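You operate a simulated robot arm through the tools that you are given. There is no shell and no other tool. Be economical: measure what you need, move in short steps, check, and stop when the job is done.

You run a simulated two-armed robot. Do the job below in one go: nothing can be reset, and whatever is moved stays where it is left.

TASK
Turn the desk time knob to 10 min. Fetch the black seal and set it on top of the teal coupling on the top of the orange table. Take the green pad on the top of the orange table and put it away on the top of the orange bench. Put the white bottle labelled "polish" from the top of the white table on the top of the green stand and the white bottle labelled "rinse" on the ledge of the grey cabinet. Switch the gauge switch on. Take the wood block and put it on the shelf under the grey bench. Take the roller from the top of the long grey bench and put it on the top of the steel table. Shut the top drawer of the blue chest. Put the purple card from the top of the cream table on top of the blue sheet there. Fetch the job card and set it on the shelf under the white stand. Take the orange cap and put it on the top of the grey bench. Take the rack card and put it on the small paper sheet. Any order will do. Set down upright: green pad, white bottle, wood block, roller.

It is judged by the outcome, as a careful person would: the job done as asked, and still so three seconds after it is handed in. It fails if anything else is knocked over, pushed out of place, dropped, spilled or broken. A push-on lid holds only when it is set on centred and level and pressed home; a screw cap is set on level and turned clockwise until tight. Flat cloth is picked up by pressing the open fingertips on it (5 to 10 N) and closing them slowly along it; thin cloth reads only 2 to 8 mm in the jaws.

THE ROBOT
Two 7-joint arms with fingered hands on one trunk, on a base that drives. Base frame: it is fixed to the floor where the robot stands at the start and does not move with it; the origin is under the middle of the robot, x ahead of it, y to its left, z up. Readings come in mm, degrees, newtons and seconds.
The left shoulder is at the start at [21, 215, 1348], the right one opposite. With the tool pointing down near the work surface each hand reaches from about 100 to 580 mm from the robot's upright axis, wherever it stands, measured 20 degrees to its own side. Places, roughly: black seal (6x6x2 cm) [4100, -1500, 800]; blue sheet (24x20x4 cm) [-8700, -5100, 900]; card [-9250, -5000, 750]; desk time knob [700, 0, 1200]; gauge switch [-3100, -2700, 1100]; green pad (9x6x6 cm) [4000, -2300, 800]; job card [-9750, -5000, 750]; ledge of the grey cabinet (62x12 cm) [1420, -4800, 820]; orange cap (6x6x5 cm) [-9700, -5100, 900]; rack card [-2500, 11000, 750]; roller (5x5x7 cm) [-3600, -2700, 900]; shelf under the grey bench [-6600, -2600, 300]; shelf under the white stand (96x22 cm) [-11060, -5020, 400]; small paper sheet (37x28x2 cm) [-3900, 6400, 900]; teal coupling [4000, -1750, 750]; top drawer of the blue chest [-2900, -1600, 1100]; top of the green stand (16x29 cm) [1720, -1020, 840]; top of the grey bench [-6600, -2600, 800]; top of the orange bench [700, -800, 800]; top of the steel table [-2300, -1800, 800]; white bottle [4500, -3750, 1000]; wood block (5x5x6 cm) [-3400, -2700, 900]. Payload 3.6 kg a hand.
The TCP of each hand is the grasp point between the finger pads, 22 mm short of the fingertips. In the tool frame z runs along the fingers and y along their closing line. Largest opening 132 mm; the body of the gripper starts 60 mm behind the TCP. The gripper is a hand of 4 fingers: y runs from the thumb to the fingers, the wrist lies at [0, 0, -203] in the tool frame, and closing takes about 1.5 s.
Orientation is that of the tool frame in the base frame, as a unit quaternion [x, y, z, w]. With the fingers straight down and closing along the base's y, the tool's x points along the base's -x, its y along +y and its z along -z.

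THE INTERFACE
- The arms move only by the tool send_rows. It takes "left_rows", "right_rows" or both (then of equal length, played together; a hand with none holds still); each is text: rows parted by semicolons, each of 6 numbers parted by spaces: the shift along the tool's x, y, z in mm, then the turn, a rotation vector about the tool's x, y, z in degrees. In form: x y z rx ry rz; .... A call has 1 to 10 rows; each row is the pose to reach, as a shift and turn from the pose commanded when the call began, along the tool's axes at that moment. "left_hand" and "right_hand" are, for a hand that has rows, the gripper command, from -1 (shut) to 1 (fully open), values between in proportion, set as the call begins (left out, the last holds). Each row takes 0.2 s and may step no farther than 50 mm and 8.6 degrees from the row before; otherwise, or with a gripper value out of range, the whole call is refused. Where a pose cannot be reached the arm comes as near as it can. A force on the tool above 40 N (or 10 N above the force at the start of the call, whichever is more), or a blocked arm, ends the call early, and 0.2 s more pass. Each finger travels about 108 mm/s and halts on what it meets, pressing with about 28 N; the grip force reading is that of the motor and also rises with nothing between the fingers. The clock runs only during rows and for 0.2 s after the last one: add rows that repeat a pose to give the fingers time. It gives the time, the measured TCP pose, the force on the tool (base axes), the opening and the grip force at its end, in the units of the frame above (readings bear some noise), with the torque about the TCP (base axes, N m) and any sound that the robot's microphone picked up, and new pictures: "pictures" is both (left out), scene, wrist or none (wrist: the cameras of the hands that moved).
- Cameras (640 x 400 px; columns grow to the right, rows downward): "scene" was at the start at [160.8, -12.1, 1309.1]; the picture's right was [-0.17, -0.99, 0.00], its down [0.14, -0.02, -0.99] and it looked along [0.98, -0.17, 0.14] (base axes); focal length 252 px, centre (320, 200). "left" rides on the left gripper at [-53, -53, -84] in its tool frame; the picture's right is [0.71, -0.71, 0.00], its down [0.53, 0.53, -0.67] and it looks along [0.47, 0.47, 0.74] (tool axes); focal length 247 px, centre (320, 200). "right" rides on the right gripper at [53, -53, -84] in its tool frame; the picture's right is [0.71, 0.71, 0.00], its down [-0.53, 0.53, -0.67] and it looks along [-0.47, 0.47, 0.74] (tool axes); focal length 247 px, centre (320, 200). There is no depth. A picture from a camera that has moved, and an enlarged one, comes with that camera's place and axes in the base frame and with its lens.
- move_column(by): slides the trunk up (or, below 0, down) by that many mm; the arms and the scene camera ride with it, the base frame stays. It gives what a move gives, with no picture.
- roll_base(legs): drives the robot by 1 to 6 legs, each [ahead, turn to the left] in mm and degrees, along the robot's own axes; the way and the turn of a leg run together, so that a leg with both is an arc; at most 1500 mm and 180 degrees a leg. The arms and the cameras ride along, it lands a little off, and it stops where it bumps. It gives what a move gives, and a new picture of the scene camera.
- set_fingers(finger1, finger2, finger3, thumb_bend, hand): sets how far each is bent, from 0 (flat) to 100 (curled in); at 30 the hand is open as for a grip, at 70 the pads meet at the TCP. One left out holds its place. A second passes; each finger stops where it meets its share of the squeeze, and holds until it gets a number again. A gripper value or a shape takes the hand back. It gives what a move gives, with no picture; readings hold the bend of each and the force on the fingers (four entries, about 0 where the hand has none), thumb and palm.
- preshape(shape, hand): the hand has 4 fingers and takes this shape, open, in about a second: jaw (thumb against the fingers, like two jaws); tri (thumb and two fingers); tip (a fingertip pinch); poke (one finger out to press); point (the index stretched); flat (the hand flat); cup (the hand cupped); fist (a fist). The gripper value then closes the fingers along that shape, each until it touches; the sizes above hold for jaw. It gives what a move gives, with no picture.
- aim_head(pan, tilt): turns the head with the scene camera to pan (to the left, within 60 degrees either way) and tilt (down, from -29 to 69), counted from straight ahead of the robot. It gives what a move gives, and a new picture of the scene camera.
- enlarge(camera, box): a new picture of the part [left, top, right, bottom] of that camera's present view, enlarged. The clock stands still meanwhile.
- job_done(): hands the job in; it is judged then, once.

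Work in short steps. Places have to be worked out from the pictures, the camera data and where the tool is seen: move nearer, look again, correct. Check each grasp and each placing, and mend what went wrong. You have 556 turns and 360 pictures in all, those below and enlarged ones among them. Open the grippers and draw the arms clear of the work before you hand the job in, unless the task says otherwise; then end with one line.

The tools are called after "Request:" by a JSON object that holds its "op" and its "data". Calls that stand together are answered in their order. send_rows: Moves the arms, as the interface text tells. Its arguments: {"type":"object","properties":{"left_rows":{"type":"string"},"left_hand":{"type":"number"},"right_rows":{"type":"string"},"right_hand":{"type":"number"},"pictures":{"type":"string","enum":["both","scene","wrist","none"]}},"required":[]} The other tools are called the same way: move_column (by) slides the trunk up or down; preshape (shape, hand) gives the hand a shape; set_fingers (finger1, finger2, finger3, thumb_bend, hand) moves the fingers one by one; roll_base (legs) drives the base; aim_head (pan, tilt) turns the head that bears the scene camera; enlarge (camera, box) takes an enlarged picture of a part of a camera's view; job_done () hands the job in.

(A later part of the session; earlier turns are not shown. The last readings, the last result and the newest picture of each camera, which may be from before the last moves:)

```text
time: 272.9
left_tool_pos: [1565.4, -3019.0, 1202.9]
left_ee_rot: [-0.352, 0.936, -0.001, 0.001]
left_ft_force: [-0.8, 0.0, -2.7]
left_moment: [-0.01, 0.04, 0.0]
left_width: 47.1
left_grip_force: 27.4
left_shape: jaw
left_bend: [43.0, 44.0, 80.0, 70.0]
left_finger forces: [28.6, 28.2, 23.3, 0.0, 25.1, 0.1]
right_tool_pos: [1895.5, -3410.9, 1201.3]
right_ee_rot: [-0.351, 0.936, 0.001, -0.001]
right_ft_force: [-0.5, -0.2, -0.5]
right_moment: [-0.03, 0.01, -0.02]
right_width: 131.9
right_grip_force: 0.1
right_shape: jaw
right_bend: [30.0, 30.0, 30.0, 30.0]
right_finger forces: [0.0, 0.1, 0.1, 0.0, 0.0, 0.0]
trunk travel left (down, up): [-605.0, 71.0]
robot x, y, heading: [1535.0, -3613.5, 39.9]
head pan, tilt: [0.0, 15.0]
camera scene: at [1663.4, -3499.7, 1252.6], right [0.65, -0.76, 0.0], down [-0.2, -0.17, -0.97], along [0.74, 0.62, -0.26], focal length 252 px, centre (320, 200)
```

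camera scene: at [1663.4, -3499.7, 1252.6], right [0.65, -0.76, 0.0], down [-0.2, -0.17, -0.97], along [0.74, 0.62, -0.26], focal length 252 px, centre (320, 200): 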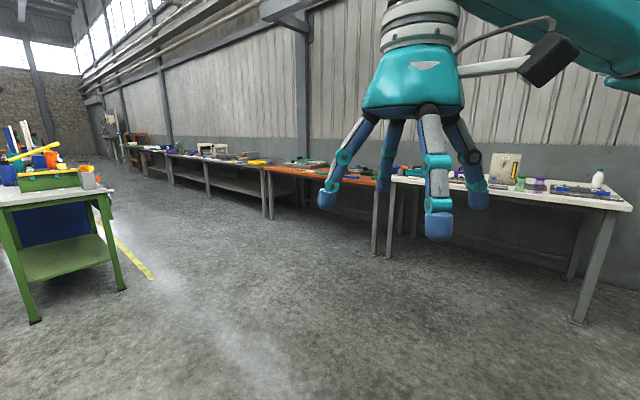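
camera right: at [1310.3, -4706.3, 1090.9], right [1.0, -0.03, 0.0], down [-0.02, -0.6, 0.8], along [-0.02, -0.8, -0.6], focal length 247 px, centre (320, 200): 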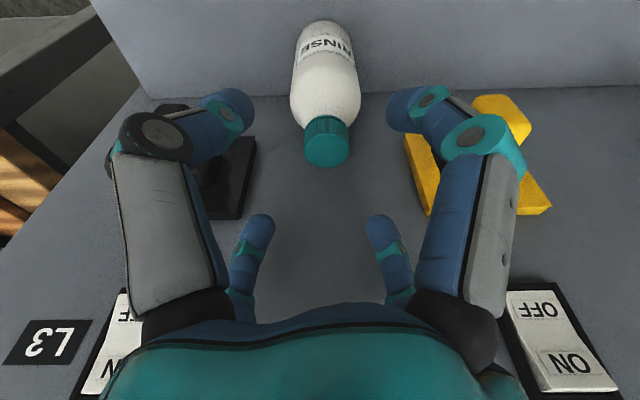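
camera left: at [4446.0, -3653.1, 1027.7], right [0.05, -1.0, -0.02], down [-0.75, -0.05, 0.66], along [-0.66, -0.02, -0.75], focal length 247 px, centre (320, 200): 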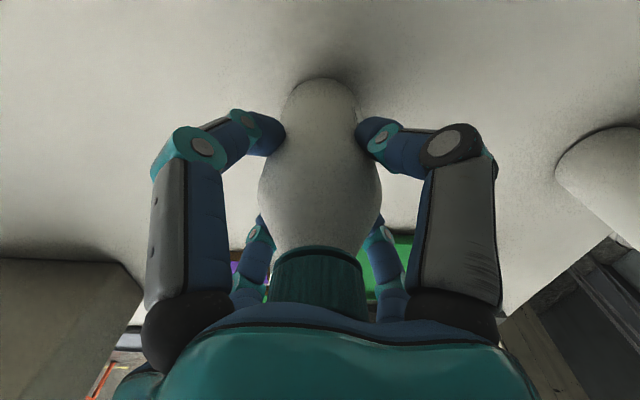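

Turning left makes both hands drift leftwards in the robot's frame. I recentre them, then drive to the orange table.

Request:
{"op": "send_rows", "data": {"left_rows": "0 -40 0 0 0 0; 0 -80 0 0 0 0; 0 -120 0 0 0 0; 0 -160 0 0 0 0; 0 -200 0 0 0 0; 0 -230 0 0 0 0", "right_rows": "0 -20 0 0 0 0; 0 -40 0 0 0 0; 0 -60 0 0 0 0; 0 -80 0 0 0 0; 0 -100 0 0 0 0; 0 -115 0 0 0 0", "pictures": "none"}}

Request:
{"op": "roll_base", "data": {"legs": [[1500, 0]]}}

Request:
{"op": "roll_base", "data": {"legs": [[600, 0], [0, -40]]}}

```text
time: 274.4
left_tool_pos: [1717.8, -3193.0, 1204.9]
left_ee_rot: [-0.353, 0.936, 0.001, 0.002]
left_ft_force: [-0.6, 0.9, -2.5]
left_moment: [0.02, 0.01, 0.01]
left_width: 46.6
left_grip_force: 27.8
left_shape: jaw
left_bend: [43.0, 44.0, 80.0, 70.0]
left_finger forces: [29.1, 28.4, 23.0, 0.1, 26.0, 0.0]
right_tool_pos: [1971.5, -3496.9, 1203.0]
right_ee_rot: [-0.352, 0.936, 0.001, -0.001]
right_ft_force: [0.2, 0.7, 0.6]
right_moment: [-0.04, 0.0, 0.0]
right_width: 131.9
right_grip_force: 0.0
right_shape: jaw
right_bend: [30.0, 30.0, 30.0, 30.0]
right_finger forces: [0.0, 0.1, 0.0, 0.0, 0.1, 0.1]
trunk travel left (down, up): [-605.0, 71.0]
robot x, y, heading: [1529.7, -3614.1, 40.3]
head pan, tilt: [0.0, 15.0]
```

```text
time: 281.8
left_tool_pos: [2870.1, -2214.7, 1203.9]
left_ee_rot: [-0.353, 0.936, 0.0, 0.001]
left_ft_force: [-0.2, 0.0, -2.7]
left_moment: [0.01, 0.03, -0.02]
left_width: 47.0
left_grip_force: 28.1
left_shape: jaw
left_bend: [43.0, 44.0, 80.0, 70.0]
left_finger forces: [29.1, 28.5, 23.0, 0.1, 26.0, 0.0]
right_tool_pos: [3123.8, -2518.1, 1203.1]
right_ee_rot: [-0.351, 0.936, 0.001, -0.001]
right_ft_force: [0.3, 0.1, 0.6]
right_moment: [0.01, 0.01, 0.0]
right_width: 131.9
right_grip_force: 0.0
right_shape: jaw
right_bend: [30.0, 30.0, 30.0, 30.0]
right_finger forces: [0.0, 0.0, 0.1, 0.0, 0.1, 0.2]
trunk travel left (down, up): [-605.0, 71.0]
robot x, y, heading: [2687.7, -2633.9, 40.2]
head pan, tilt: [0.0, 15.0]
camera scene: at [2815.7, -2522.2, 1252.6], right [0.65, -0.76, 0.0], down [-0.2, -0.17, -0.97], along [0.74, 0.62, -0.26], focal length 252 px, centre (320, 200)
```

scene: 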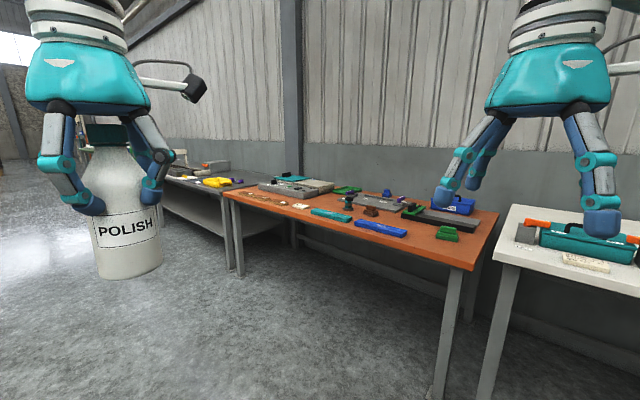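

```text
time: 287.1
left_tool_pos: [3557.5, -2042.0, 1205.3]
left_ee_rot: [-0.011, 1.0, 0.0, 0.001]
left_ft_force: [-0.3, 0.4, -3.2]
left_moment: [0.01, 0.03, -0.02]
left_width: 47.1
left_grip_force: 28.2
left_shape: jaw
left_bend: [43.0, 44.0, 80.0, 70.0]
left_finger forces: [29.1, 28.3, 23.0, 0.2, 25.8, 0.1]
right_tool_pos: [3555.7, -2436.6, 1203.2]
right_ee_rot: [-0.008, 1.0, 0.001, -0.001]
right_ft_force: [0.0, -0.4, 0.3]
right_moment: [0.01, 0.01, 0.0]
right_width: 132.0
right_grip_force: 0.0
right_shape: jaw
right_bend: [30.0, 30.0, 30.0, 30.0]
right_finger forces: [0.0, 0.0, 0.1, 0.0, 0.1, 0.0]
trunk travel left (down, up): [-605.0, 71.0]
robot x, y, heading: [3146.0, -2207.3, 0.9]
head pan, tilt: [0.0, 15.0]
camera scene: at [3317.2, -2206.2, 1252.4], right [0.01, -1.0, 0.0], down [-0.26, 0.0, -0.97], along [0.97, 0.01, -0.26], focal length 252 px, centre (320, 200)
```

scene: 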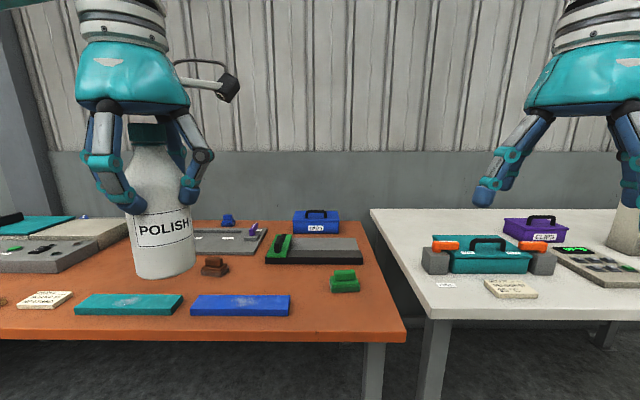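

The pad is at about (4014,-2277). I drive forward 450 and lower my gaze.

Request:
{"op": "roll_base", "data": {"legs": [[450, 0]]}}

Request:
{"op": "aim_head", "data": {"pan": 0, "tilt": 50}}

```text
time: 289.9
left_tool_pos: [4005.2, -2031.3, 1206.6]
left_ee_rot: [-0.015, 1.0, -0.001, 0.001]
left_ft_force: [0.3, 0.5, -2.5]
left_moment: [0.02, 0.0, 0.01]
left_width: 46.7
left_grip_force: 28.1
left_shape: jaw
left_bend: [43.0, 44.0, 80.0, 70.0]
left_finger forces: [29.4, 28.3, 23.5, 0.0, 26.1, 0.1]
right_tool_pos: [4007.1, -2427.7, 1203.6]
right_ee_rot: [-0.012, 1.0, 0.001, 0.0]
right_ft_force: [0.3, 0.0, 0.2]
right_moment: [0.02, 0.08, 0.02]
right_width: 131.7
right_grip_force: 0.0
right_shape: jaw
right_bend: [30.0, 30.0, 30.0, 30.0]
right_finger forces: [0.1, 0.0, 0.1, 0.0, 0.0, 0.0]
trunk travel left (down, up): [-605.0, 71.0]
robot x, y, heading: [3600.3, -2204.8, 1.3]
head pan, tilt: [0.0, 15.0]
camera scene: at [3766.0, -2197.8, 1252.6], right [0.02, -1.0, 0.0], down [-0.26, -0.01, -0.97], along [0.97, 0.02, -0.26], focal length 252 px, centre (320, 200)
```

scene: 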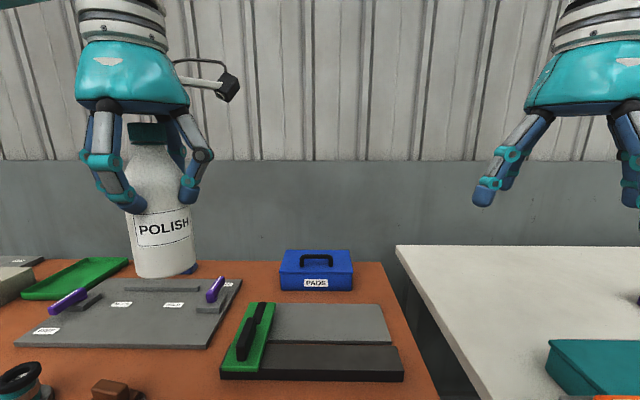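

```text
time: 290.9
left_tool_pos: [4006.4, -2032.1, 1206.8]
left_ee_rot: [-0.016, 1.0, 0.0, 0.001]
left_ft_force: [0.1, 0.1, -2.1]
left_moment: [-0.01, 0.05, -0.01]
left_width: 47.0
left_grip_force: 28.5
left_shape: jaw
left_bend: [43.0, 44.0, 80.0, 70.0]
left_finger forces: [29.3, 28.3, 23.5, 0.1, 26.2, 0.1]
right_tool_pos: [4006.0, -2426.3, 1204.7]
right_ee_rot: [-0.013, 1.0, 0.001, 0.0]
right_ft_force: [-0.3, 1.2, -0.1]
right_moment: [0.01, 0.01, 0.03]
right_width: 131.7
right_grip_force: 0.0
right_shape: jaw
right_bend: [30.0, 30.0, 30.0, 30.0]
right_finger forces: [0.1, 0.1, 0.0, 0.1, 0.1, 0.0]
trunk travel left (down, up): [-605.0, 71.0]
robot x, y, heading: [3594.4, -2203.5, 1.1]
head pan, tilt: [0.0, 50.0]
camera scene: at [3749.4, -2198.3, 1199.0], right [0.02, -1.0, 0.0], down [-0.77, -0.01, -0.64], along [0.64, 0.01, -0.77], focal length 252 px, centre (320, 200)
```

scene: 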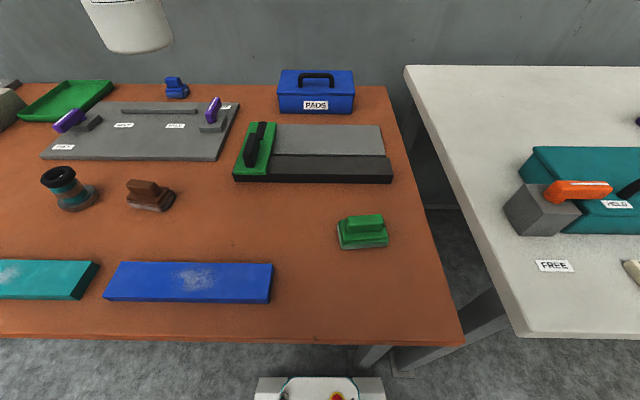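

The pad sits at about (4000,-2273), long side along y. I bring the right hand over it.

Request:
{"op": "send_rows", "data": {"right_rows": "1 22 45 0 0 0; 2 44 90 0 0 0; 3 66 135 0 0 0; 4 88 180 0 0 0; 4 110 220 0 0 0; 5 132 260 0 0 0; 5 150 300 0 0 0; 5 150 320 0 0 0; 5 150 320 0 0 0", "right_hand": 1, "pictures": "wrist"}}

```text
refused: row 1 steps farther than a row can; nothing moved
```

Request:
{"op": "send_rows", "data": {"right_rows": "1 20 40 0 0 0; 2 40 80 0 0 0; 3 60 120 0 0 0; 4 80 160 0 0 0; 4 100 200 0 0 0; 5 120 240 0 0 0; 5 135 280 0 0 0; 5 150 320 0 0 0; 5 150 320 0 0 0", "right_hand": 1, "pictures": "wrist"}}

```text
time: 292.9
left_tool_pos: [4004.5, -2032.3, 1207.1]
left_ee_rot: [-0.014, 1.0, 0.0, 0.002]
left_ft_force: [-0.3, 0.3, -2.8]
left_moment: [0.03, 0.0, -0.01]
left_width: 47.2
left_grip_force: 28.1
left_shape: jaw
left_bend: [43.0, 44.0, 80.0, 70.0]
left_finger forces: [29.5, 28.5, 23.6, 0.0, 26.2, 0.0]
right_tool_pos: [3997.1, -2277.6, 886.2]
right_ee_rot: [-0.013, 1.0, 0.0, -0.001]
right_ft_force: [-0.4, -0.5, -0.8]
right_moment: [0.04, 0.0, -0.03]
right_width: 131.7
right_grip_force: 0.1
right_shape: jaw
right_bend: [30.0, 30.0, 30.0, 30.0]
right_finger forces: [0.0, 0.0, 0.0, 0.0, 0.1, 0.1]
trunk travel left (down, up): [-605.0, 71.0]
robot x, y, heading: [3599.1, -2205.1, 1.0]
head pan, tilt: [0.0, 50.0]
camera right: at [3945.2, -2331.4, 970.0], right [-0.72, 0.69, 0.0], down [0.51, 0.54, 0.67], along [0.46, 0.49, -0.74], focal length 247 px, centre (320, 200)
```

right: 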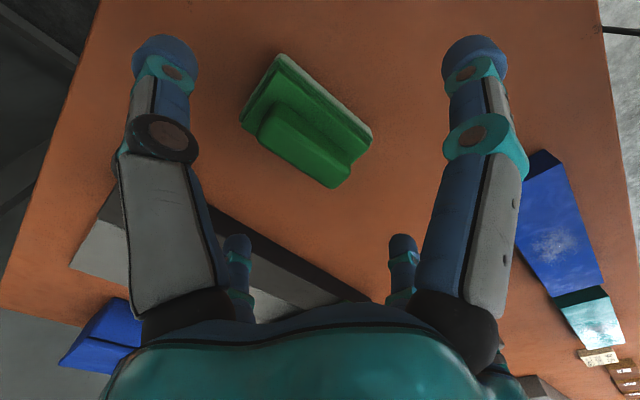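

Pad centre about (4003,-2282). I centre, lower to just above the table, and then close.

Request:
{"op": "send_rows", "data": {"right_rows": "-6 -4 30 0 0 0; -6 -4 60 0 0 0; -6 -4 79 0 0 0; -6 -4 79 0 0 0", "pictures": "wrist"}}

```text
time: 293.9
left_tool_pos: [4005.2, -2031.1, 1207.2]
left_ee_rot: [-0.014, 1.0, 0.0, 0.001]
left_ft_force: [-0.8, -0.2, -1.7]
left_moment: [0.0, 0.01, 0.03]
left_width: 46.9
left_grip_force: 27.8
left_shape: jaw
left_bend: [43.0, 44.0, 80.0, 70.0]
left_finger forces: [29.4, 28.4, 23.5, 0.0, 26.2, 0.0]
right_tool_pos: [4002.6, -2278.2, 806.5]
right_ee_rot: [-0.012, 1.0, 0.0, -0.001]
right_ft_force: [0.4, 0.6, 0.4]
right_moment: [-0.02, 0.0, -0.01]
right_width: 131.9
right_grip_force: 0.1
right_shape: jaw
right_bend: [30.0, 30.0, 30.0, 30.0]
right_finger forces: [0.1, 0.0, 0.0, 0.0, 0.0, 0.0]
trunk travel left (down, up): [-605.0, 71.0]
robot x, y, heading: [3596.3, -2204.6, 1.2]
head pan, tilt: [0.0, 50.0]
camera right: at [3950.4, -2333.3, 889.5], right [-0.72, 0.69, 0.0], down [0.51, 0.54, 0.67], along [0.46, 0.49, -0.74], focal length 247 px, centre (320, 200)
```

right: 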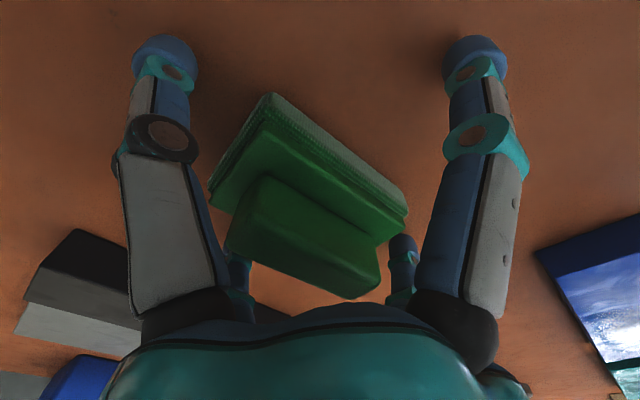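

The pad is between the digits. I close.

Request:
{"op": "send_rows", "data": {"right_rows": "0 0 0 0 0 0; 0 0 0 0 0 0; 0 0 0 0 0 0; 0 0 0 0 0 0; 0 0 0 0 0 0; 0 0 0 0 0 0; 0 0 0 0 0 0", "right_hand": -1, "pictures": "wrist"}}

```text
time: 295.5
left_tool_pos: [4005.9, -2032.1, 1207.0]
left_ee_rot: [-0.015, 1.0, -0.001, 0.002]
left_ft_force: [-0.1, 0.6, -3.0]
left_moment: [0.0, -0.03, -0.01]
left_width: 46.6
left_grip_force: 27.6
left_shape: jaw
left_bend: [43.0, 44.0, 80.0, 70.0]
left_finger forces: [29.4, 28.5, 23.5, 0.1, 26.2, 0.0]
right_tool_pos: [4002.8, -2278.2, 806.1]
right_ee_rot: [-0.012, 1.0, 0.002, 0.0]
right_ft_force: [0.2, 0.5, -0.1]
right_moment: [0.0, 0.01, 0.0]
right_width: 71.4
right_grip_force: 27.8
right_shape: jaw
right_bend: [78.0, 30.0, 37.0, 70.0]
right_finger forces: [25.5, 25.1, 25.1, 0.0, 25.5, 0.0]
trunk travel left (down, up): [-605.0, 71.0]
robot x, y, heading: [3595.1, -2203.6, 1.1]
head pan, tilt: [0.0, 50.0]
camera right: at [3950.4, -2333.4, 889.7], right [-0.72, 0.69, 0.0], down [0.51, 0.54, 0.67], along [0.46, 0.49, -0.74], focal length 247 px, centre (320, 200)
```

right: 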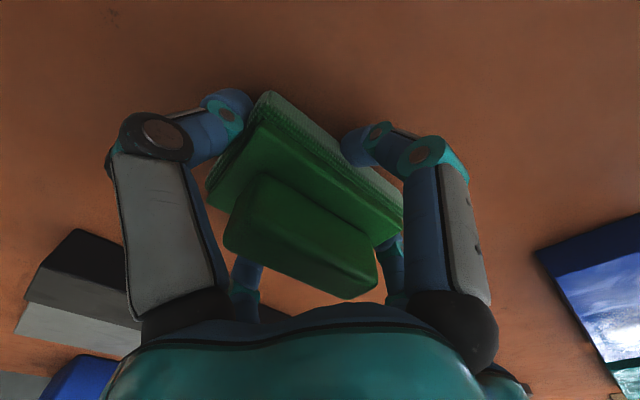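

Gripped on all sides. I lift it and return to carrying pose.

Request:
{"op": "send_rows", "data": {"right_rows": "0 0 -40 0 0 0; 0 0 -80 0 0 0; 0 -10 -120 0 0 0; 0 -30 -160 0 0 0; 0 -50 -200 0 0 0; 0 -70 -240 0 0 0; 0 -90 -280 0 0 0; 0 -110 -320 0 0 0; 0 -125 -360 0 0 0; 0 -135 -395 0 0 0", "left_rows": "0 0 0 0 0 0; 0 0 0 0 0 0; 0 0 0 0 0 0; 0 5 0 0 0 0; 0 10 0 0 0 0; 0 15 0 0 0 0; 0 20 0 0 0 0; 0 20 0 0 0 0; 0 20 0 0 0 0; 0 20 0 0 0 0", "pictures": "none"}}

Request:
{"op": "roll_base", "data": {"legs": [[-450, 0]]}}

```text
time: 297.7
left_tool_pos: [4004.5, -2012.9, 1207.6]
left_ee_rot: [-0.015, 1.0, 0.0, 0.002]
left_ft_force: [-0.4, -0.2, -2.8]
left_moment: [-0.01, 0.03, -0.02]
left_width: 46.9
left_grip_force: 27.6
left_shape: jaw
left_bend: [43.0, 44.0, 80.0, 70.0]
left_finger forces: [29.4, 28.4, 23.5, 0.0, 26.3, 0.0]
right_tool_pos: [4008.9, -2414.4, 1200.1]
right_ee_rot: [-0.012, 1.0, 0.001, 0.0]
right_ft_force: [-0.4, 0.3, -1.2]
right_moment: [0.05, -0.01, 0.01]
right_width: 71.0
right_grip_force: 28.3
right_shape: jaw
right_bend: [78.0, 30.0, 37.0, 70.0]
right_finger forces: [25.7, 25.1, 25.3, 0.0, 25.4, 0.0]
trunk travel left (down, up): [-605.0, 71.0]
robot x, y, heading: [3594.6, -2203.4, 1.1]
head pan, tilt: [0.0, 50.0]
```

```text
time: 300.4
left_tool_pos: [3540.8, -2018.3, 1206.8]
left_ee_rot: [-0.02, 1.0, 0.0, 0.002]
left_ft_force: [-0.4, -0.2, -2.5]
left_moment: [0.01, 0.02, 0.0]
left_width: 46.7
left_grip_force: 27.8
left_shape: jaw
left_bend: [43.0, 44.0, 80.0, 70.0]
left_finger forces: [29.4, 28.4, 23.5, 0.0, 26.2, 0.0]
right_tool_pos: [3548.7, -2419.4, 1198.9]
right_ee_rot: [-0.018, 1.0, 0.001, 0.0]
right_ft_force: [0.3, 0.9, -1.0]
right_moment: [-0.01, 0.04, 0.0]
right_width: 71.2
right_grip_force: 28.0
right_shape: jaw
right_bend: [78.0, 30.0, 37.0, 70.0]
right_finger forces: [25.7, 25.2, 25.3, 0.0, 25.4, 0.1]
trunk travel left (down, up): [-605.0, 71.0]
robot x, y, heading: [3133.8, -2215.7, 1.8]
head pan, tilt: [0.0, 50.0]
camera scene: at [3287.3, -2207.6, 1199.0], right [0.03, -1.0, 0.0], down [-0.77, -0.02, -0.64], along [0.64, 0.02, -0.77], focal length 252 px, centre (320, 200)
```

scene: 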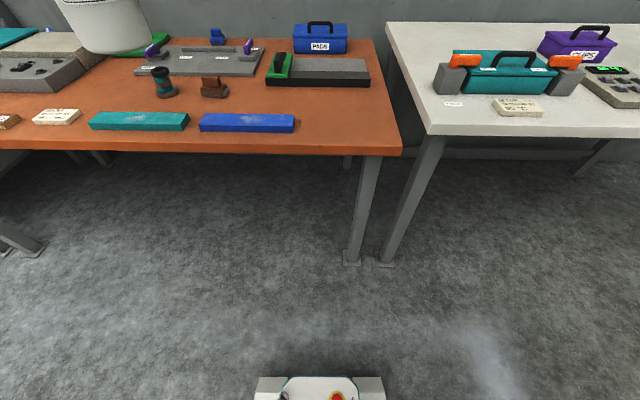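

Pad held. I back straight west to x≈1920, then turn to face the green stand to the north.

Request:
{"op": "roll_base", "data": {"legs": [[-1214, 0]]}}

Request:
{"op": "roll_base", "data": {"legs": [[0, 44]]}}

Request:
{"op": "roll_base", "data": {"legs": [[0, 44]]}}

Request:
{"op": "aim_head", "data": {"pan": 0, "tilt": 20}}

```text
time: 306.6
left_tool_pos: [2317.0, -2054.8, 1208.1]
left_ee_rot: [-0.019, 1.0, 0.0, 0.002]
left_ft_force: [0.0, -0.4, -2.7]
left_moment: [0.0, 0.01, 0.02]
left_width: 46.9
left_grip_force: 28.3
left_shape: jaw
left_bend: [43.0, 44.0, 80.0, 70.0]
left_finger forces: [29.4, 28.4, 23.5, 0.1, 26.1, 0.0]
right_tool_pos: [2324.9, -2456.8, 1200.9]
right_ee_rot: [-0.018, 1.0, 0.002, -0.001]
right_ft_force: [0.1, -0.1, -0.7]
right_moment: [0.03, 0.04, 0.0]
right_width: 70.9
right_grip_force: 28.1
right_shape: jaw
right_bend: [78.0, 30.0, 37.0, 70.0]
right_finger forces: [25.7, 25.3, 25.3, 0.0, 25.3, 0.0]
trunk travel left (down, up): [-605.0, 71.0]
robot x, y, heading: [1910.2, -2249.8, 2.0]
head pan, tilt: [0.0, 50.0]
camera scene: at [2062.8, -2244.2, 1199.0], right [0.03, -1.0, 0.0], down [-0.77, -0.02, -0.64], along [0.64, 0.02, -0.77], focal length 252 px, centre (320, 200)
```

scene: 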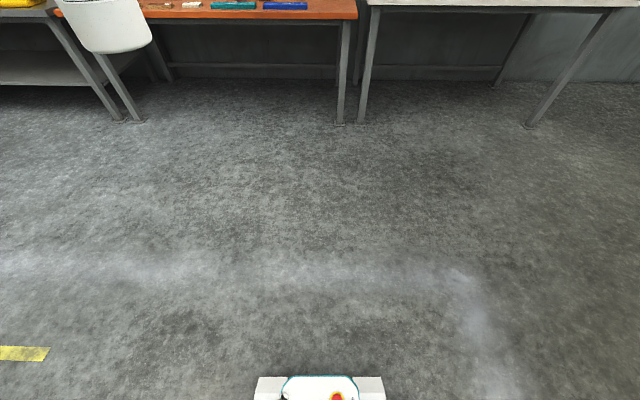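

```text
time: 309.1
left_tool_pos: [2066.0, -1826.0, 1207.7]
left_ee_rot: [-0.394, 0.919, 0.001, 0.0]
left_ft_force: [-0.1, -0.2, -3.2]
left_moment: [0.01, -0.04, 0.04]
left_width: 46.6
left_grip_force: 27.9
left_shape: jaw
left_bend: [43.0, 44.0, 80.0, 70.0]
left_finger forces: [29.9, 28.2, 22.9, 0.0, 25.9, 0.0]
right_tool_pos: [2351.7, -2109.5, 1200.3]
right_ee_rot: [-0.392, 0.92, 0.001, -0.001]
right_ft_force: [1.1, 0.3, -0.8]
right_moment: [0.03, 0.02, -0.05]
right_width: 71.2
right_grip_force: 28.0
right_shape: jaw
right_bend: [78.0, 30.0, 37.0, 70.0]
right_finger forces: [25.6, 25.2, 25.3, 0.1, 25.4, 0.1]
trunk travel left (down, up): [-605.0, 71.0]
robot x, y, heading: [1935.7, -2275.9, 45.7]
head pan, tilt: [0.0, 50.0]
camera scene: at [2043.4, -2163.9, 1198.8], right [0.71, -0.7, 0.0], down [-0.54, -0.55, -0.64], along [0.45, 0.46, -0.77], focal length 252 px, centre (320, 200)
```

scene: 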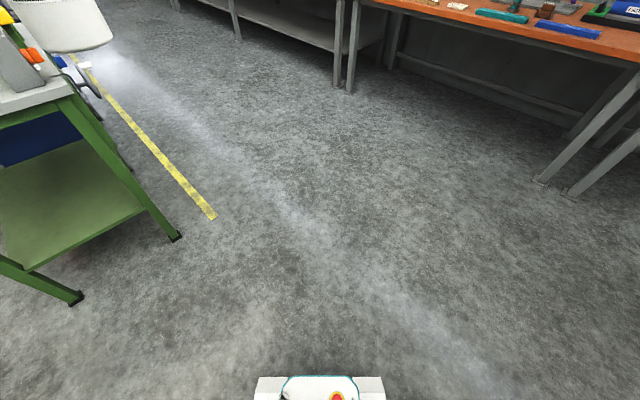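

```text
time: 311.6
left_tool_pos: [1712.7, -1862.6, 1207.2]
left_ee_rot: [0.713, -0.701, 0.0, 0.0]
left_ft_force: [-0.5, -0.7, -2.4]
left_moment: [-0.01, 0.0, -0.01]
left_width: 46.7
left_grip_force: 28.1
left_shape: jaw
left_bend: [43.0, 44.0, 80.0, 70.0]
left_finger forces: [30.3, 28.3, 22.7, 0.0, 25.5, 0.0]
right_tool_pos: [2116.1, -1863.8, 1199.8]
right_ee_rot: [0.711, -0.703, 0.0, 0.001]
right_ft_force: [-0.2, 1.2, -1.0]
right_moment: [0.0, -0.01, -0.04]
right_width: 71.1
right_grip_force: 28.0
right_shape: jaw
right_bend: [78.0, 30.0, 37.0, 70.0]
right_finger forces: [25.3, 25.6, 25.5, 0.0, 25.7, 0.0]
trunk travel left (down, up): [-605.0, 71.0]
robot x, y, heading: [1974.3, -2275.2, 89.7]
head pan, tilt: [0.0, 50.0]
camera scene: at [1974.6, -2118.0, 1198.7], right [1.0, 0.0, 0.0], down [0.0, -0.77, -0.64], along [0.0, 0.64, -0.77], focal length 252 px, centre (320, 200)
```

scene: 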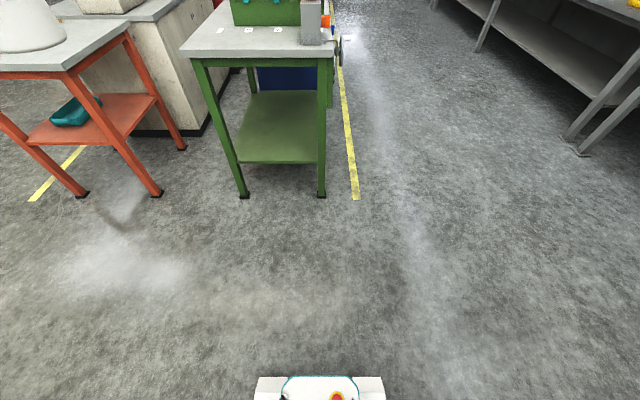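

```text
time: 312.5
left_tool_pos: [1714.4, -1865.2, 1207.8]
left_ee_rot: [0.713, -0.702, -0.001, -0.001]
left_ft_force: [0.4, 0.4, -2.3]
left_moment: [-0.01, -0.01, 0.01]
left_width: 46.8
left_grip_force: 28.0
left_shape: jaw
left_bend: [43.0, 44.0, 80.0, 70.0]
left_finger forces: [30.3, 28.8, 22.7, 0.1, 25.9, 0.0]
right_tool_pos: [2115.5, -1866.1, 1201.5]
right_ee_rot: [0.71, -0.704, -0.002, 0.002]
right_ft_force: [0.7, 0.4, -0.5]
right_moment: [-0.01, 0.01, 0.01]
right_width: 71.0
right_grip_force: 28.0
right_shape: jaw
right_bend: [78.0, 30.0, 37.0, 70.0]
right_finger forces: [25.5, 25.9, 25.8, 0.0, 25.9, 0.0]
trunk travel left (down, up): [-605.0, 71.0]
robot x, y, heading: [1975.3, -2276.6, 89.5]
head pan, tilt: [0.0, 20.0]
camera scene: at [1975.6, -2103.4, 1244.3], right [1.0, 0.0, 0.0], down [0.0, -0.34, -0.94], along [0.0, 0.94, -0.34], focal length 252 px, centre (320, 200)
```

scene: 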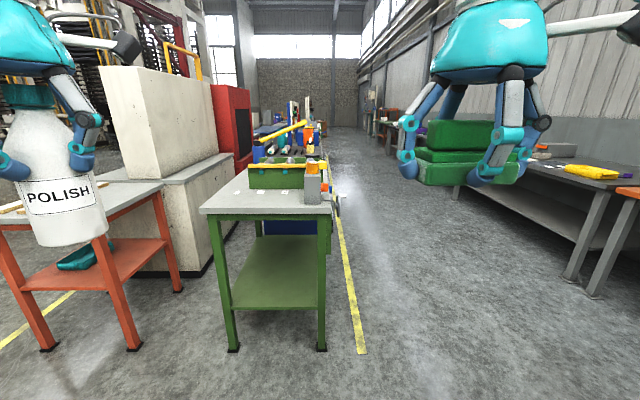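

The green stand is straight ahead; its free strip is around (1720,-1030). I drive forward 780.

Request:
{"op": "roll_base", "data": {"legs": [[780, 0]]}}

Request:
{"op": "aim_head", "data": {"pan": 10, "tilt": 45}}

```text
time: 316.8
left_tool_pos: [1725.5, -1065.9, 1208.6]
left_ee_rot: [0.709, -0.705, -0.001, -0.002]
left_ft_force: [-0.2, 1.2, -2.3]
left_moment: [-0.03, 0.02, -0.02]
left_width: 46.7
left_grip_force: 28.2
left_shape: jaw
left_bend: [43.0, 44.0, 80.0, 70.0]
left_finger forces: [30.3, 28.9, 22.7, 0.0, 25.8, 0.0]
right_tool_pos: [2127.0, -1072.5, 1201.1]
right_ee_rot: [0.707, -0.707, -0.001, 0.001]
right_ft_force: [0.1, -0.8, -0.7]
right_moment: [0.01, 0.0, 0.01]
right_width: 70.8
right_grip_force: 27.3
right_shape: jaw
right_bend: [78.0, 30.0, 37.0, 70.0]
right_finger forces: [25.4, 25.9, 25.6, 0.0, 26.0, 0.0]
trunk travel left (down, up): [-605.0, 71.0]
robot x, y, heading: [1984.2, -1484.8, 89.3]
head pan, tilt: [0.0, 20.0]
camera scene: at [1984.4, -1308.5, 1244.4], right [1.0, -0.01, 0.0], down [0.0, -0.34, -0.94], along [0.01, 0.94, -0.34], focal length 252 px, centre (320, 200)
```

scene: 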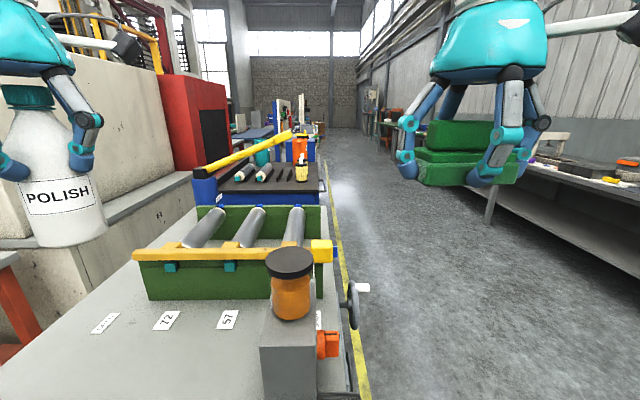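

```text
time: 317.7
left_tool_pos: [1724.7, -1067.2, 1208.5]
left_ee_rot: [0.709, -0.705, -0.001, -0.002]
left_ft_force: [-0.2, 0.2, -2.7]
left_moment: [-0.04, -0.01, 0.0]
left_width: 47.0
left_grip_force: 28.1
left_shape: jaw
left_bend: [43.0, 44.0, 80.0, 70.0]
left_finger forces: [30.2, 28.7, 22.7, 0.0, 25.8, 0.0]
right_tool_pos: [2127.7, -1071.8, 1201.0]
right_ee_rot: [0.707, -0.707, -0.001, 0.0]
right_ft_force: [0.0, 0.2, -1.8]
right_moment: [0.0, -0.01, 0.03]
right_width: 70.6
right_grip_force: 27.7
right_shape: jaw
right_bend: [78.0, 30.0, 37.0, 70.0]
right_finger forces: [25.5, 26.0, 25.7, 0.0, 25.8, 0.1]
trunk travel left (down, up): [-605.0, 71.0]
robot x, y, heading: [1984.8, -1478.4, 89.2]
head pan, tilt: [10.0, 45.0]
camera scene: at [1970.1, -1321.9, 1205.9], right [0.99, 0.16, 0.0], down [0.11, -0.7, -0.71], along [-0.11, 0.7, -0.71], focal length 252 px, centre (320, 200)
```

scene: 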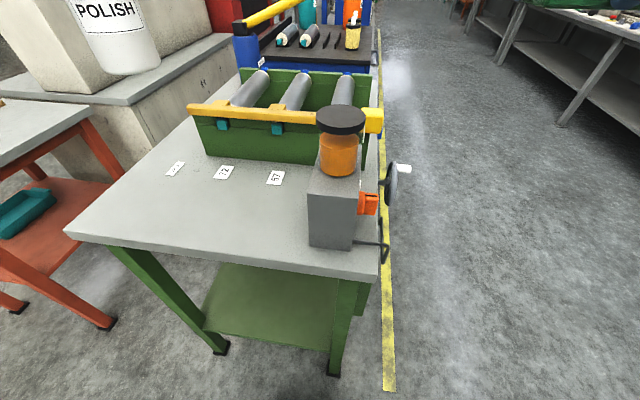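

The free spot is clear in front of the labels. I move polish over (1722,-1022) and lower it to near the top.

Request:
{"op": "send_rows", "data": {"left_rows": "-15 0 35 0 0 0; -30 0 70 0 0 0; -45 0 110 0 0 0; -45 0 150 0 0 0; -45 0 190 0 0 0; -45 0 230 0 0 0; -45 0 245 0 0 0; -45 0 245 0 0 0", "pictures": "both"}}

```text
time: 319.5
left_tool_pos: [1722.8, -1020.2, 963.2]
left_ee_rot: [0.709, -0.705, -0.002, -0.001]
left_ft_force: [0.1, -0.2, -3.1]
left_moment: [0.0, 0.0, 0.02]
left_width: 46.5
left_grip_force: 28.5
left_shape: jaw
left_bend: [43.0, 44.0, 80.0, 70.0]
left_finger forces: [30.6, 28.8, 22.6, 0.1, 25.9, 0.0]
right_tool_pos: [2127.3, -1072.6, 1201.8]
right_ee_rot: [-0.707, 0.707, 0.0, 0.0]
right_ft_force: [0.1, 0.8, -0.6]
right_moment: [-0.01, 0.0, -0.01]
right_width: 70.9
right_grip_force: 28.6
right_shape: jaw
right_bend: [78.0, 30.0, 37.0, 70.0]
right_finger forces: [25.5, 25.9, 25.7, 0.0, 25.8, 0.1]
trunk travel left (down, up): [-605.0, 71.0]
robot x, y, heading: [1979.9, -1480.7, 89.3]
head pan, tilt: [10.0, 45.0]
camera scene: at [1970.1, -1321.7, 1205.8], right [0.99, 0.16, 0.0], down [0.11, -0.7, -0.71], along [-0.11, 0.7, -0.71], focal length 252 px, centre (320, 200)
camera left: at [1775.2, -967.3, 1047.9], right [0.71, -0.7, 0.0], down [-0.52, -0.53, 0.67], along [-0.47, -0.47, -0.75], focal length 247 px, centre (320, 200)
```

scene: 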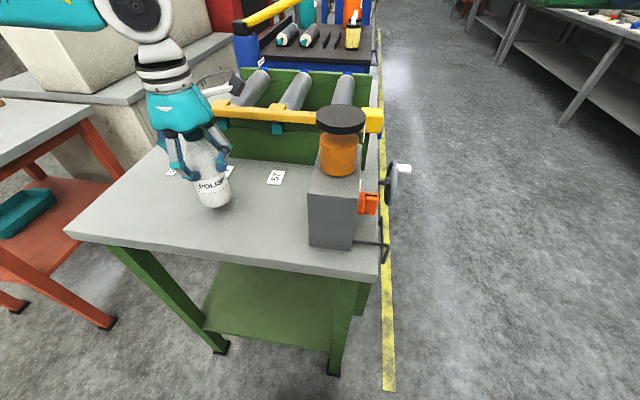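
left: 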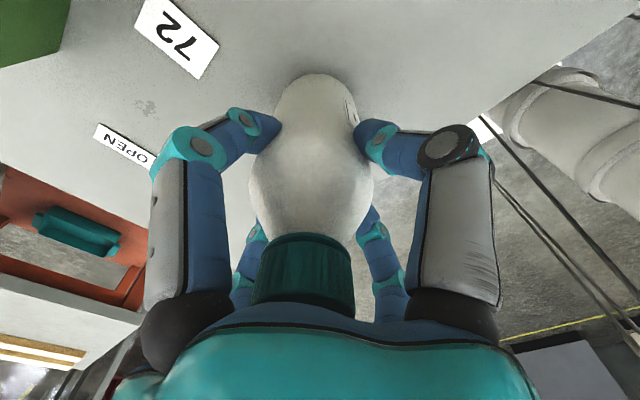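

The bottle hangs about 10° off; I correct its tilt and lower 14 mm.

Request:
{"op": "send_rows", "data": {"left_rows": "0 0 0 -2.8 4.6 0; 0 0 0 -5.6 9.3 0; 0 0 7 -5.6 9.3 0; 0 0 13 -5.6 9.3 0; 0 0 13 -5.6 9.3 0", "pictures": "wrist"}}

Request:
{"op": "enlarge", "data": {"camera": "scene", "box": [130, 110, 290, 230]}}

```text
time: 320.7
left_tool_pos: [1724.4, -1020.7, 952.1]
left_ee_rot: [0.706, -0.702, 0.021, 0.092]
left_ft_force: [-0.1, -0.4, -2.1]
left_moment: [0.02, -0.02, -0.03]
left_width: 46.8
left_grip_force: 27.8
left_shape: jaw
left_bend: [43.0, 44.0, 80.0, 70.0]
left_finger forces: [30.5, 28.6, 22.6, 0.1, 26.0, 0.0]
right_tool_pos: [2126.7, -1072.3, 1202.7]
right_ee_rot: [-0.707, 0.708, 0.001, 0.0]
right_ft_force: [-0.7, -0.5, -1.6]
right_moment: [-0.03, 0.03, -0.01]
right_width: 71.0
right_grip_force: 28.0
right_shape: jaw
right_bend: [78.0, 30.0, 37.0, 70.0]
right_finger forces: [25.6, 25.9, 25.6, 0.1, 25.8, 0.1]
trunk travel left (down, up): [-605.0, 71.0]
robot x, y, heading: [1981.4, -1479.8, 89.3]
head pan, tilt: [10.0, 45.0]
camera left: at [1783.7, -955.3, 1020.2], right [0.71, -0.7, 0.04], down [-0.45, -0.41, 0.79], along [-0.54, -0.58, -0.61], focal length 247 px, centre (320, 200)
```

left: 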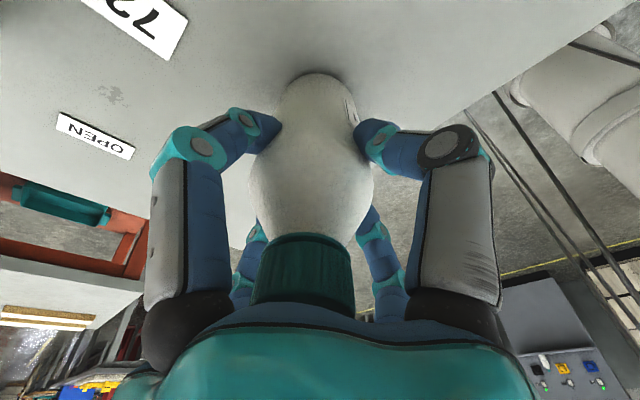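

```text
3.33 times, centred on (210, 170) of scene
camera zoom: at [1970.0, -1321.9, 1205.8], right [0.99, 0.16, 0.0], down [0.11, -0.7, -0.71], along [-0.11, 0.7, -0.71], focal length 839 px, centre (687, 300)
```

zoom: 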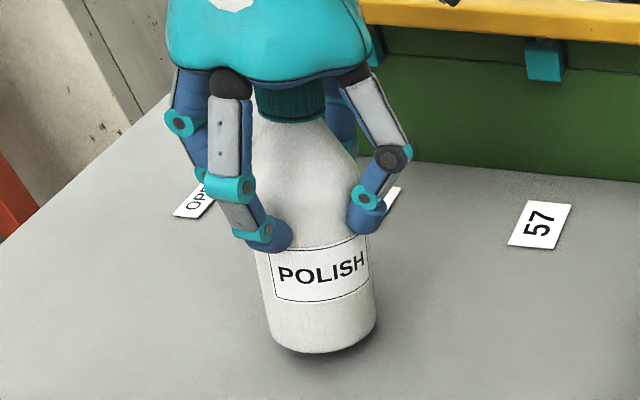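

Nearly touching. I lower straight down in small steps until it rests.

Request:
{"op": "send_rows", "data": {"left_rows": "-0.6 -0.4 4 0 0 0; -1.2 -0.8 7.5 0 0 0; -1.7 -1 11 0 0 0; -1.7 -1 11 0 0 0", "pictures": "none"}}

```text
time: 321.6
left_tool_pos: [1724.6, -1018.2, 948.0]
left_ee_rot: [0.706, -0.702, 0.02, 0.087]
left_ft_force: [-1.4, -4.7, 22.6]
left_moment: [-0.45, 0.1, 0.02]
left_width: 48.1
left_grip_force: 27.1
left_shape: jaw
left_bend: [43.0, 80.0, 81.0, 70.0]
left_finger forces: [29.3, 31.9, 30.1, 0.1, 29.4, 0.0]
right_tool_pos: [2127.1, -1074.3, 1203.8]
right_ee_rot: [-0.707, 0.708, 0.0, 0.0]
right_ft_force: [-0.1, -0.4, -0.6]
right_moment: [-0.01, 0.01, 0.0]
right_width: 71.0
right_grip_force: 27.4
right_shape: jaw
right_bend: [78.0, 30.0, 37.0, 70.0]
right_finger forces: [25.5, 25.9, 25.7, 0.0, 25.9, 0.0]
trunk travel left (down, up): [-605.0, 71.0]
robot x, y, heading: [1983.0, -1478.1, 89.3]
head pan, tilt: [10.0, 45.0]
stopped in row 4 (left hand): the force on the tool passed its limit at 41 N (the readings are from after the stop); the commanded pose is now the measured one
```

Resting on the top. I ease up 2 mm, open and lift straight up.

Request:
{"op": "send_rows", "data": {"left_rows": "0.3 0.2 -2 0 0 0; 0.3 0.2 -2 0 0 0", "pictures": "none"}}

Request:
{"op": "send_rows", "data": {"left_rows": "0 0 0 0 0 0; 0 0 0 0 0 0; 0 0 0 0 0 0; 0 0 0 0 0 0; 0 0 0 0 0 0; 3 2 -20 0 0 0; 6 4 -40 0 0 0; 13 8 -80 0 0 0; 19 12 -120 0 0 0; 26 16 -160 0 0 0", "left_hand": 0.25, "pictures": "scene"}}

```text
time: 322.2
left_tool_pos: [1724.7, -1020.9, 946.9]
left_ee_rot: [0.707, -0.702, 0.02, 0.087]
left_ft_force: [-1.4, -2.6, 14.6]
left_moment: [-0.15, 0.07, 0.0]
left_width: 47.7
left_grip_force: 27.8
left_shape: jaw
left_bend: [43.0, 80.0, 81.0, 70.0]
left_finger forces: [30.2, 31.0, 28.0, 0.0, 29.1, 0.0]
right_tool_pos: [2127.1, -1074.6, 1203.0]
right_ee_rot: [-0.707, 0.707, 0.002, -0.001]
right_ft_force: [0.1, -0.2, -1.0]
right_moment: [0.0, -0.02, -0.01]
right_width: 71.1
right_grip_force: 28.2
right_shape: jaw
right_bend: [78.0, 30.0, 37.0, 70.0]
right_finger forces: [25.5, 26.0, 25.7, 0.0, 25.8, 0.1]
trunk travel left (down, up): [-605.0, 71.0]
robot x, y, heading: [1981.9, -1478.7, 89.2]
head pan, tilt: [10.0, 45.0]
```

```text
time: 324.4
left_tool_pos: [1726.2, -1021.9, 1110.1]
left_ee_rot: [0.707, -0.702, 0.02, 0.088]
left_ft_force: [-0.9, -0.9, 0.4]
left_moment: [-0.01, 0.0, 0.01]
left_width: 82.0
left_grip_force: 0.0
left_shape: jaw
left_bend: [31.0, 31.0, 31.0, 70.0]
left_finger forces: [0.1, 0.0, 0.0, 0.1, 0.0, 0.1]
right_tool_pos: [2127.9, -1072.5, 1201.4]
right_ee_rot: [0.708, -0.707, -0.002, -0.001]
right_ft_force: [0.6, -0.2, -1.2]
right_moment: [0.0, -0.01, -0.01]
right_width: 71.2
right_grip_force: 28.0
right_shape: jaw
right_bend: [78.0, 30.0, 37.0, 70.0]
right_finger forces: [25.5, 25.8, 25.7, 0.0, 25.9, 0.0]
trunk travel left (down, up): [-605.0, 71.0]
robot x, y, heading: [1982.3, -1484.1, 88.9]
head pan, tilt: [10.0, 45.0]
camera scene: at [1970.5, -1322.3, 1205.9], right [0.99, 0.16, 0.0], down [0.11, -0.7, -0.71], along [-0.11, 0.7, -0.71], focal length 252 px, centre (320, 200)
```

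scene: 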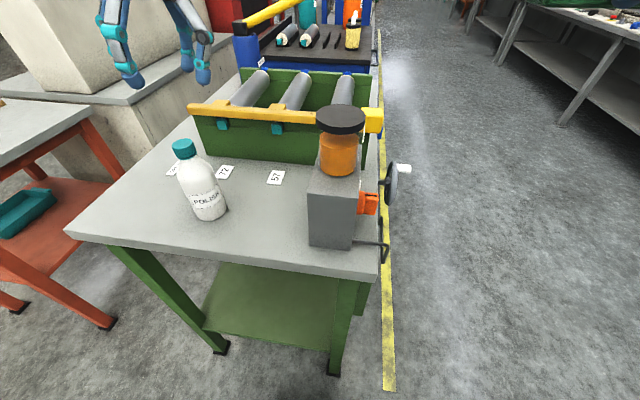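

Polish stands on the green stand. I straighten the left hand, back off and head for the orange bench.

Request:
{"op": "send_rows", "data": {"left_rows": "5 3 -30 2.8 -4.6 0; 10 6 -60 5.6 -9.3 0; 14 9 -88 5.6 -9.3 0; 14 9 -88 5.6 -9.3 0", "left_hand": 1, "pictures": "none"}}

Request:
{"op": "roll_base", "data": {"legs": [[-450, 0]]}}

Request:
{"op": "roll_base", "data": {"legs": [[0, 45]]}}

Request:
{"op": "roll_base", "data": {"legs": [[0, 45]]}}

```text
time: 325.4
left_tool_pos: [1724.5, -1020.9, 1199.2]
left_ee_rot: [0.709, -0.705, -0.002, -0.005]
left_ft_force: [-1.0, -0.4, 1.2]
left_moment: [0.0, -0.01, 0.01]
left_width: 132.1
left_grip_force: 0.0
left_shape: jaw
left_bend: [30.0, 30.0, 30.0, 30.0]
left_finger forces: [0.0, 0.0, 0.0, 0.0, 0.1, 0.1]
right_tool_pos: [2126.7, -1072.5, 1203.0]
right_ee_rot: [0.707, -0.707, -0.002, 0.0]
right_ft_force: [-0.2, -0.9, -0.9]
right_moment: [0.0, -0.01, 0.01]
right_width: 71.3
right_grip_force: 28.3
right_shape: jaw
right_bend: [78.0, 30.0, 37.0, 70.0]
right_finger forces: [25.5, 26.0, 25.7, 0.1, 25.8, 0.1]
trunk travel left (down, up): [-605.0, 71.0]
robot x, y, heading: [1984.0, -1482.9, 89.2]
head pan, tilt: [10.0, 45.0]
```

```text
time: 328.1
left_tool_pos: [1720.6, -1458.9, 1198.9]
left_ee_rot: [0.709, -0.706, -0.003, -0.004]
left_ft_force: [0.3, -0.6, -0.5]
left_moment: [0.01, -0.02, 0.0]
left_width: 131.9
left_grip_force: 0.1
left_shape: jaw
left_bend: [30.0, 30.0, 30.0, 30.0]
left_finger forces: [0.1, 0.0, 0.1, 0.0, 0.0, 0.0]
right_tool_pos: [2122.5, -1511.8, 1202.2]
right_ee_rot: [-0.706, 0.708, 0.001, 0.0]
right_ft_force: [-0.9, -0.4, -0.5]
right_moment: [0.02, -0.01, 0.0]
right_width: 71.0
right_grip_force: 27.5
right_shape: jaw
right_bend: [78.0, 30.0, 37.0, 70.0]
right_finger forces: [25.6, 25.9, 25.7, 0.0, 25.8, 0.0]
trunk travel left (down, up): [-605.0, 71.0]
robot x, y, heading: [1973.4, -1920.1, 89.1]
head pan, tilt: [10.0, 45.0]
camera scene: at [1963.9, -1761.2, 1206.0], right [0.99, 0.16, 0.0], down [0.11, -0.7, -0.71], along [-0.11, 0.7, -0.71], focal length 252 px, centre (320, 200)
```

scene: 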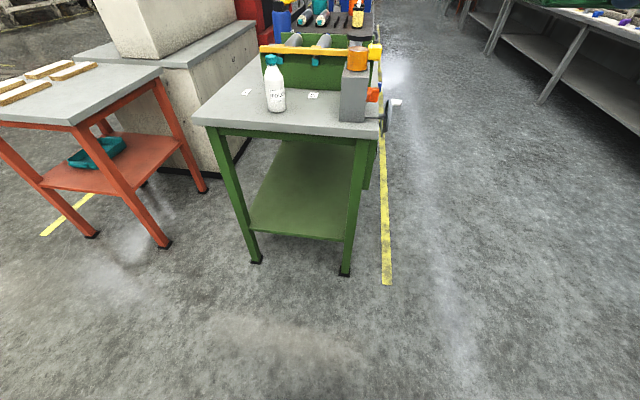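

```text
time: 330.6
left_tool_pos: [1466.1, -1779.6, 1198.6]
left_ee_rot: [0.926, -0.377, -0.004, -0.003]
left_ft_force: [-0.7, -0.5, -0.2]
left_moment: [-0.01, 0.01, -0.01]
left_width: 132.0
left_grip_force: 0.2
left_shape: jaw
left_bend: [30.0, 30.0, 30.0, 30.0]
left_finger forces: [0.0, 0.0, 0.0, 0.1, 0.0, 0.1]
right_tool_pos: [1787.3, -1528.9, 1203.2]
right_ee_rot: [0.925, -0.38, -0.001, 0.001]
right_ft_force: [0.2, -0.3, -0.5]
right_moment: [0.0, 0.02, -0.07]
right_width: 71.0
right_grip_force: 28.0
right_shape: jaw
right_bend: [78.0, 30.0, 37.0, 70.0]
right_finger forces: [25.1, 25.7, 25.6, 0.0, 25.7, 0.1]
trunk travel left (down, up): [-605.0, 71.0]
robot x, y, heading: [2002.7, -1892.7, 134.1]
head pan, tilt: [10.0, 45.0]
camera scene: at [1881.8, -1789.2, 1205.8], right [0.58, 0.81, 0.0], down [0.58, -0.41, -0.71], along [-0.57, 0.41, -0.71], focal length 252 px, centre (320, 200)
```

scene: 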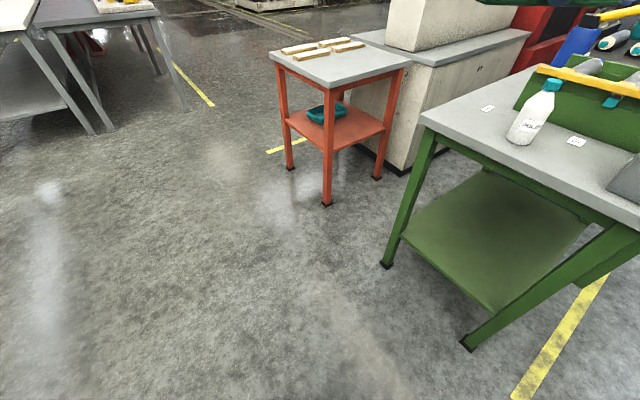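

```text
time: 333.1
left_tool_pos: [1544.0, -2194.5, 1198.9]
left_ee_rot: [1.0, 0.012, -0.004, -0.001]
left_ft_force: [-0.1, 0.0, -0.3]
left_moment: [0.01, -0.02, 0.01]
left_width: 132.1
left_grip_force: 0.0
left_shape: jaw
left_bend: [30.0, 30.0, 30.0, 30.0]
left_finger forces: [0.0, 0.1, 0.0, 0.0, 0.1, 0.1]
right_tool_pos: [1589.1, -1792.5, 1203.8]
right_ee_rot: [1.0, 0.007, 0.0, 0.001]
right_ft_force: [0.3, 0.8, -1.4]
right_moment: [0.03, 0.02, -0.02]
right_width: 71.0
right_grip_force: 27.9
right_shape: jaw
right_bend: [78.0, 30.0, 37.0, 70.0]
right_finger forces: [25.0, 25.7, 25.7, 0.1, 25.7, 0.0]
trunk travel left (down, up): [-605.0, 71.0]
robot x, y, heading: [1997.9, -1858.3, 179.7]
head pan, tilt: [10.0, 45.0]
camera scene: at [1842.4, -1865.5, 1205.6], right [-0.16, 0.99, 0.0], down [0.7, 0.12, -0.71], along [-0.7, -0.12, -0.71], focal length 252 px, centre (320, 200)
```

scene: 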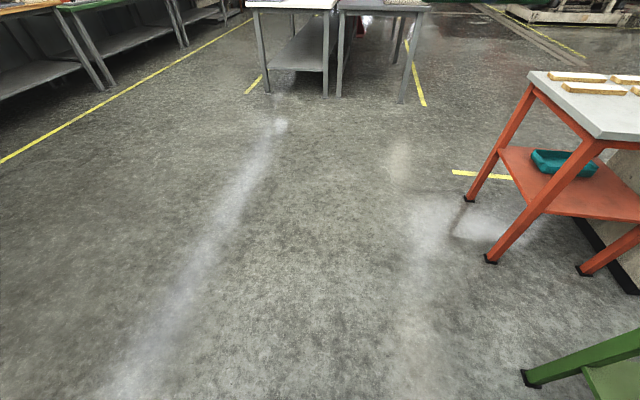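

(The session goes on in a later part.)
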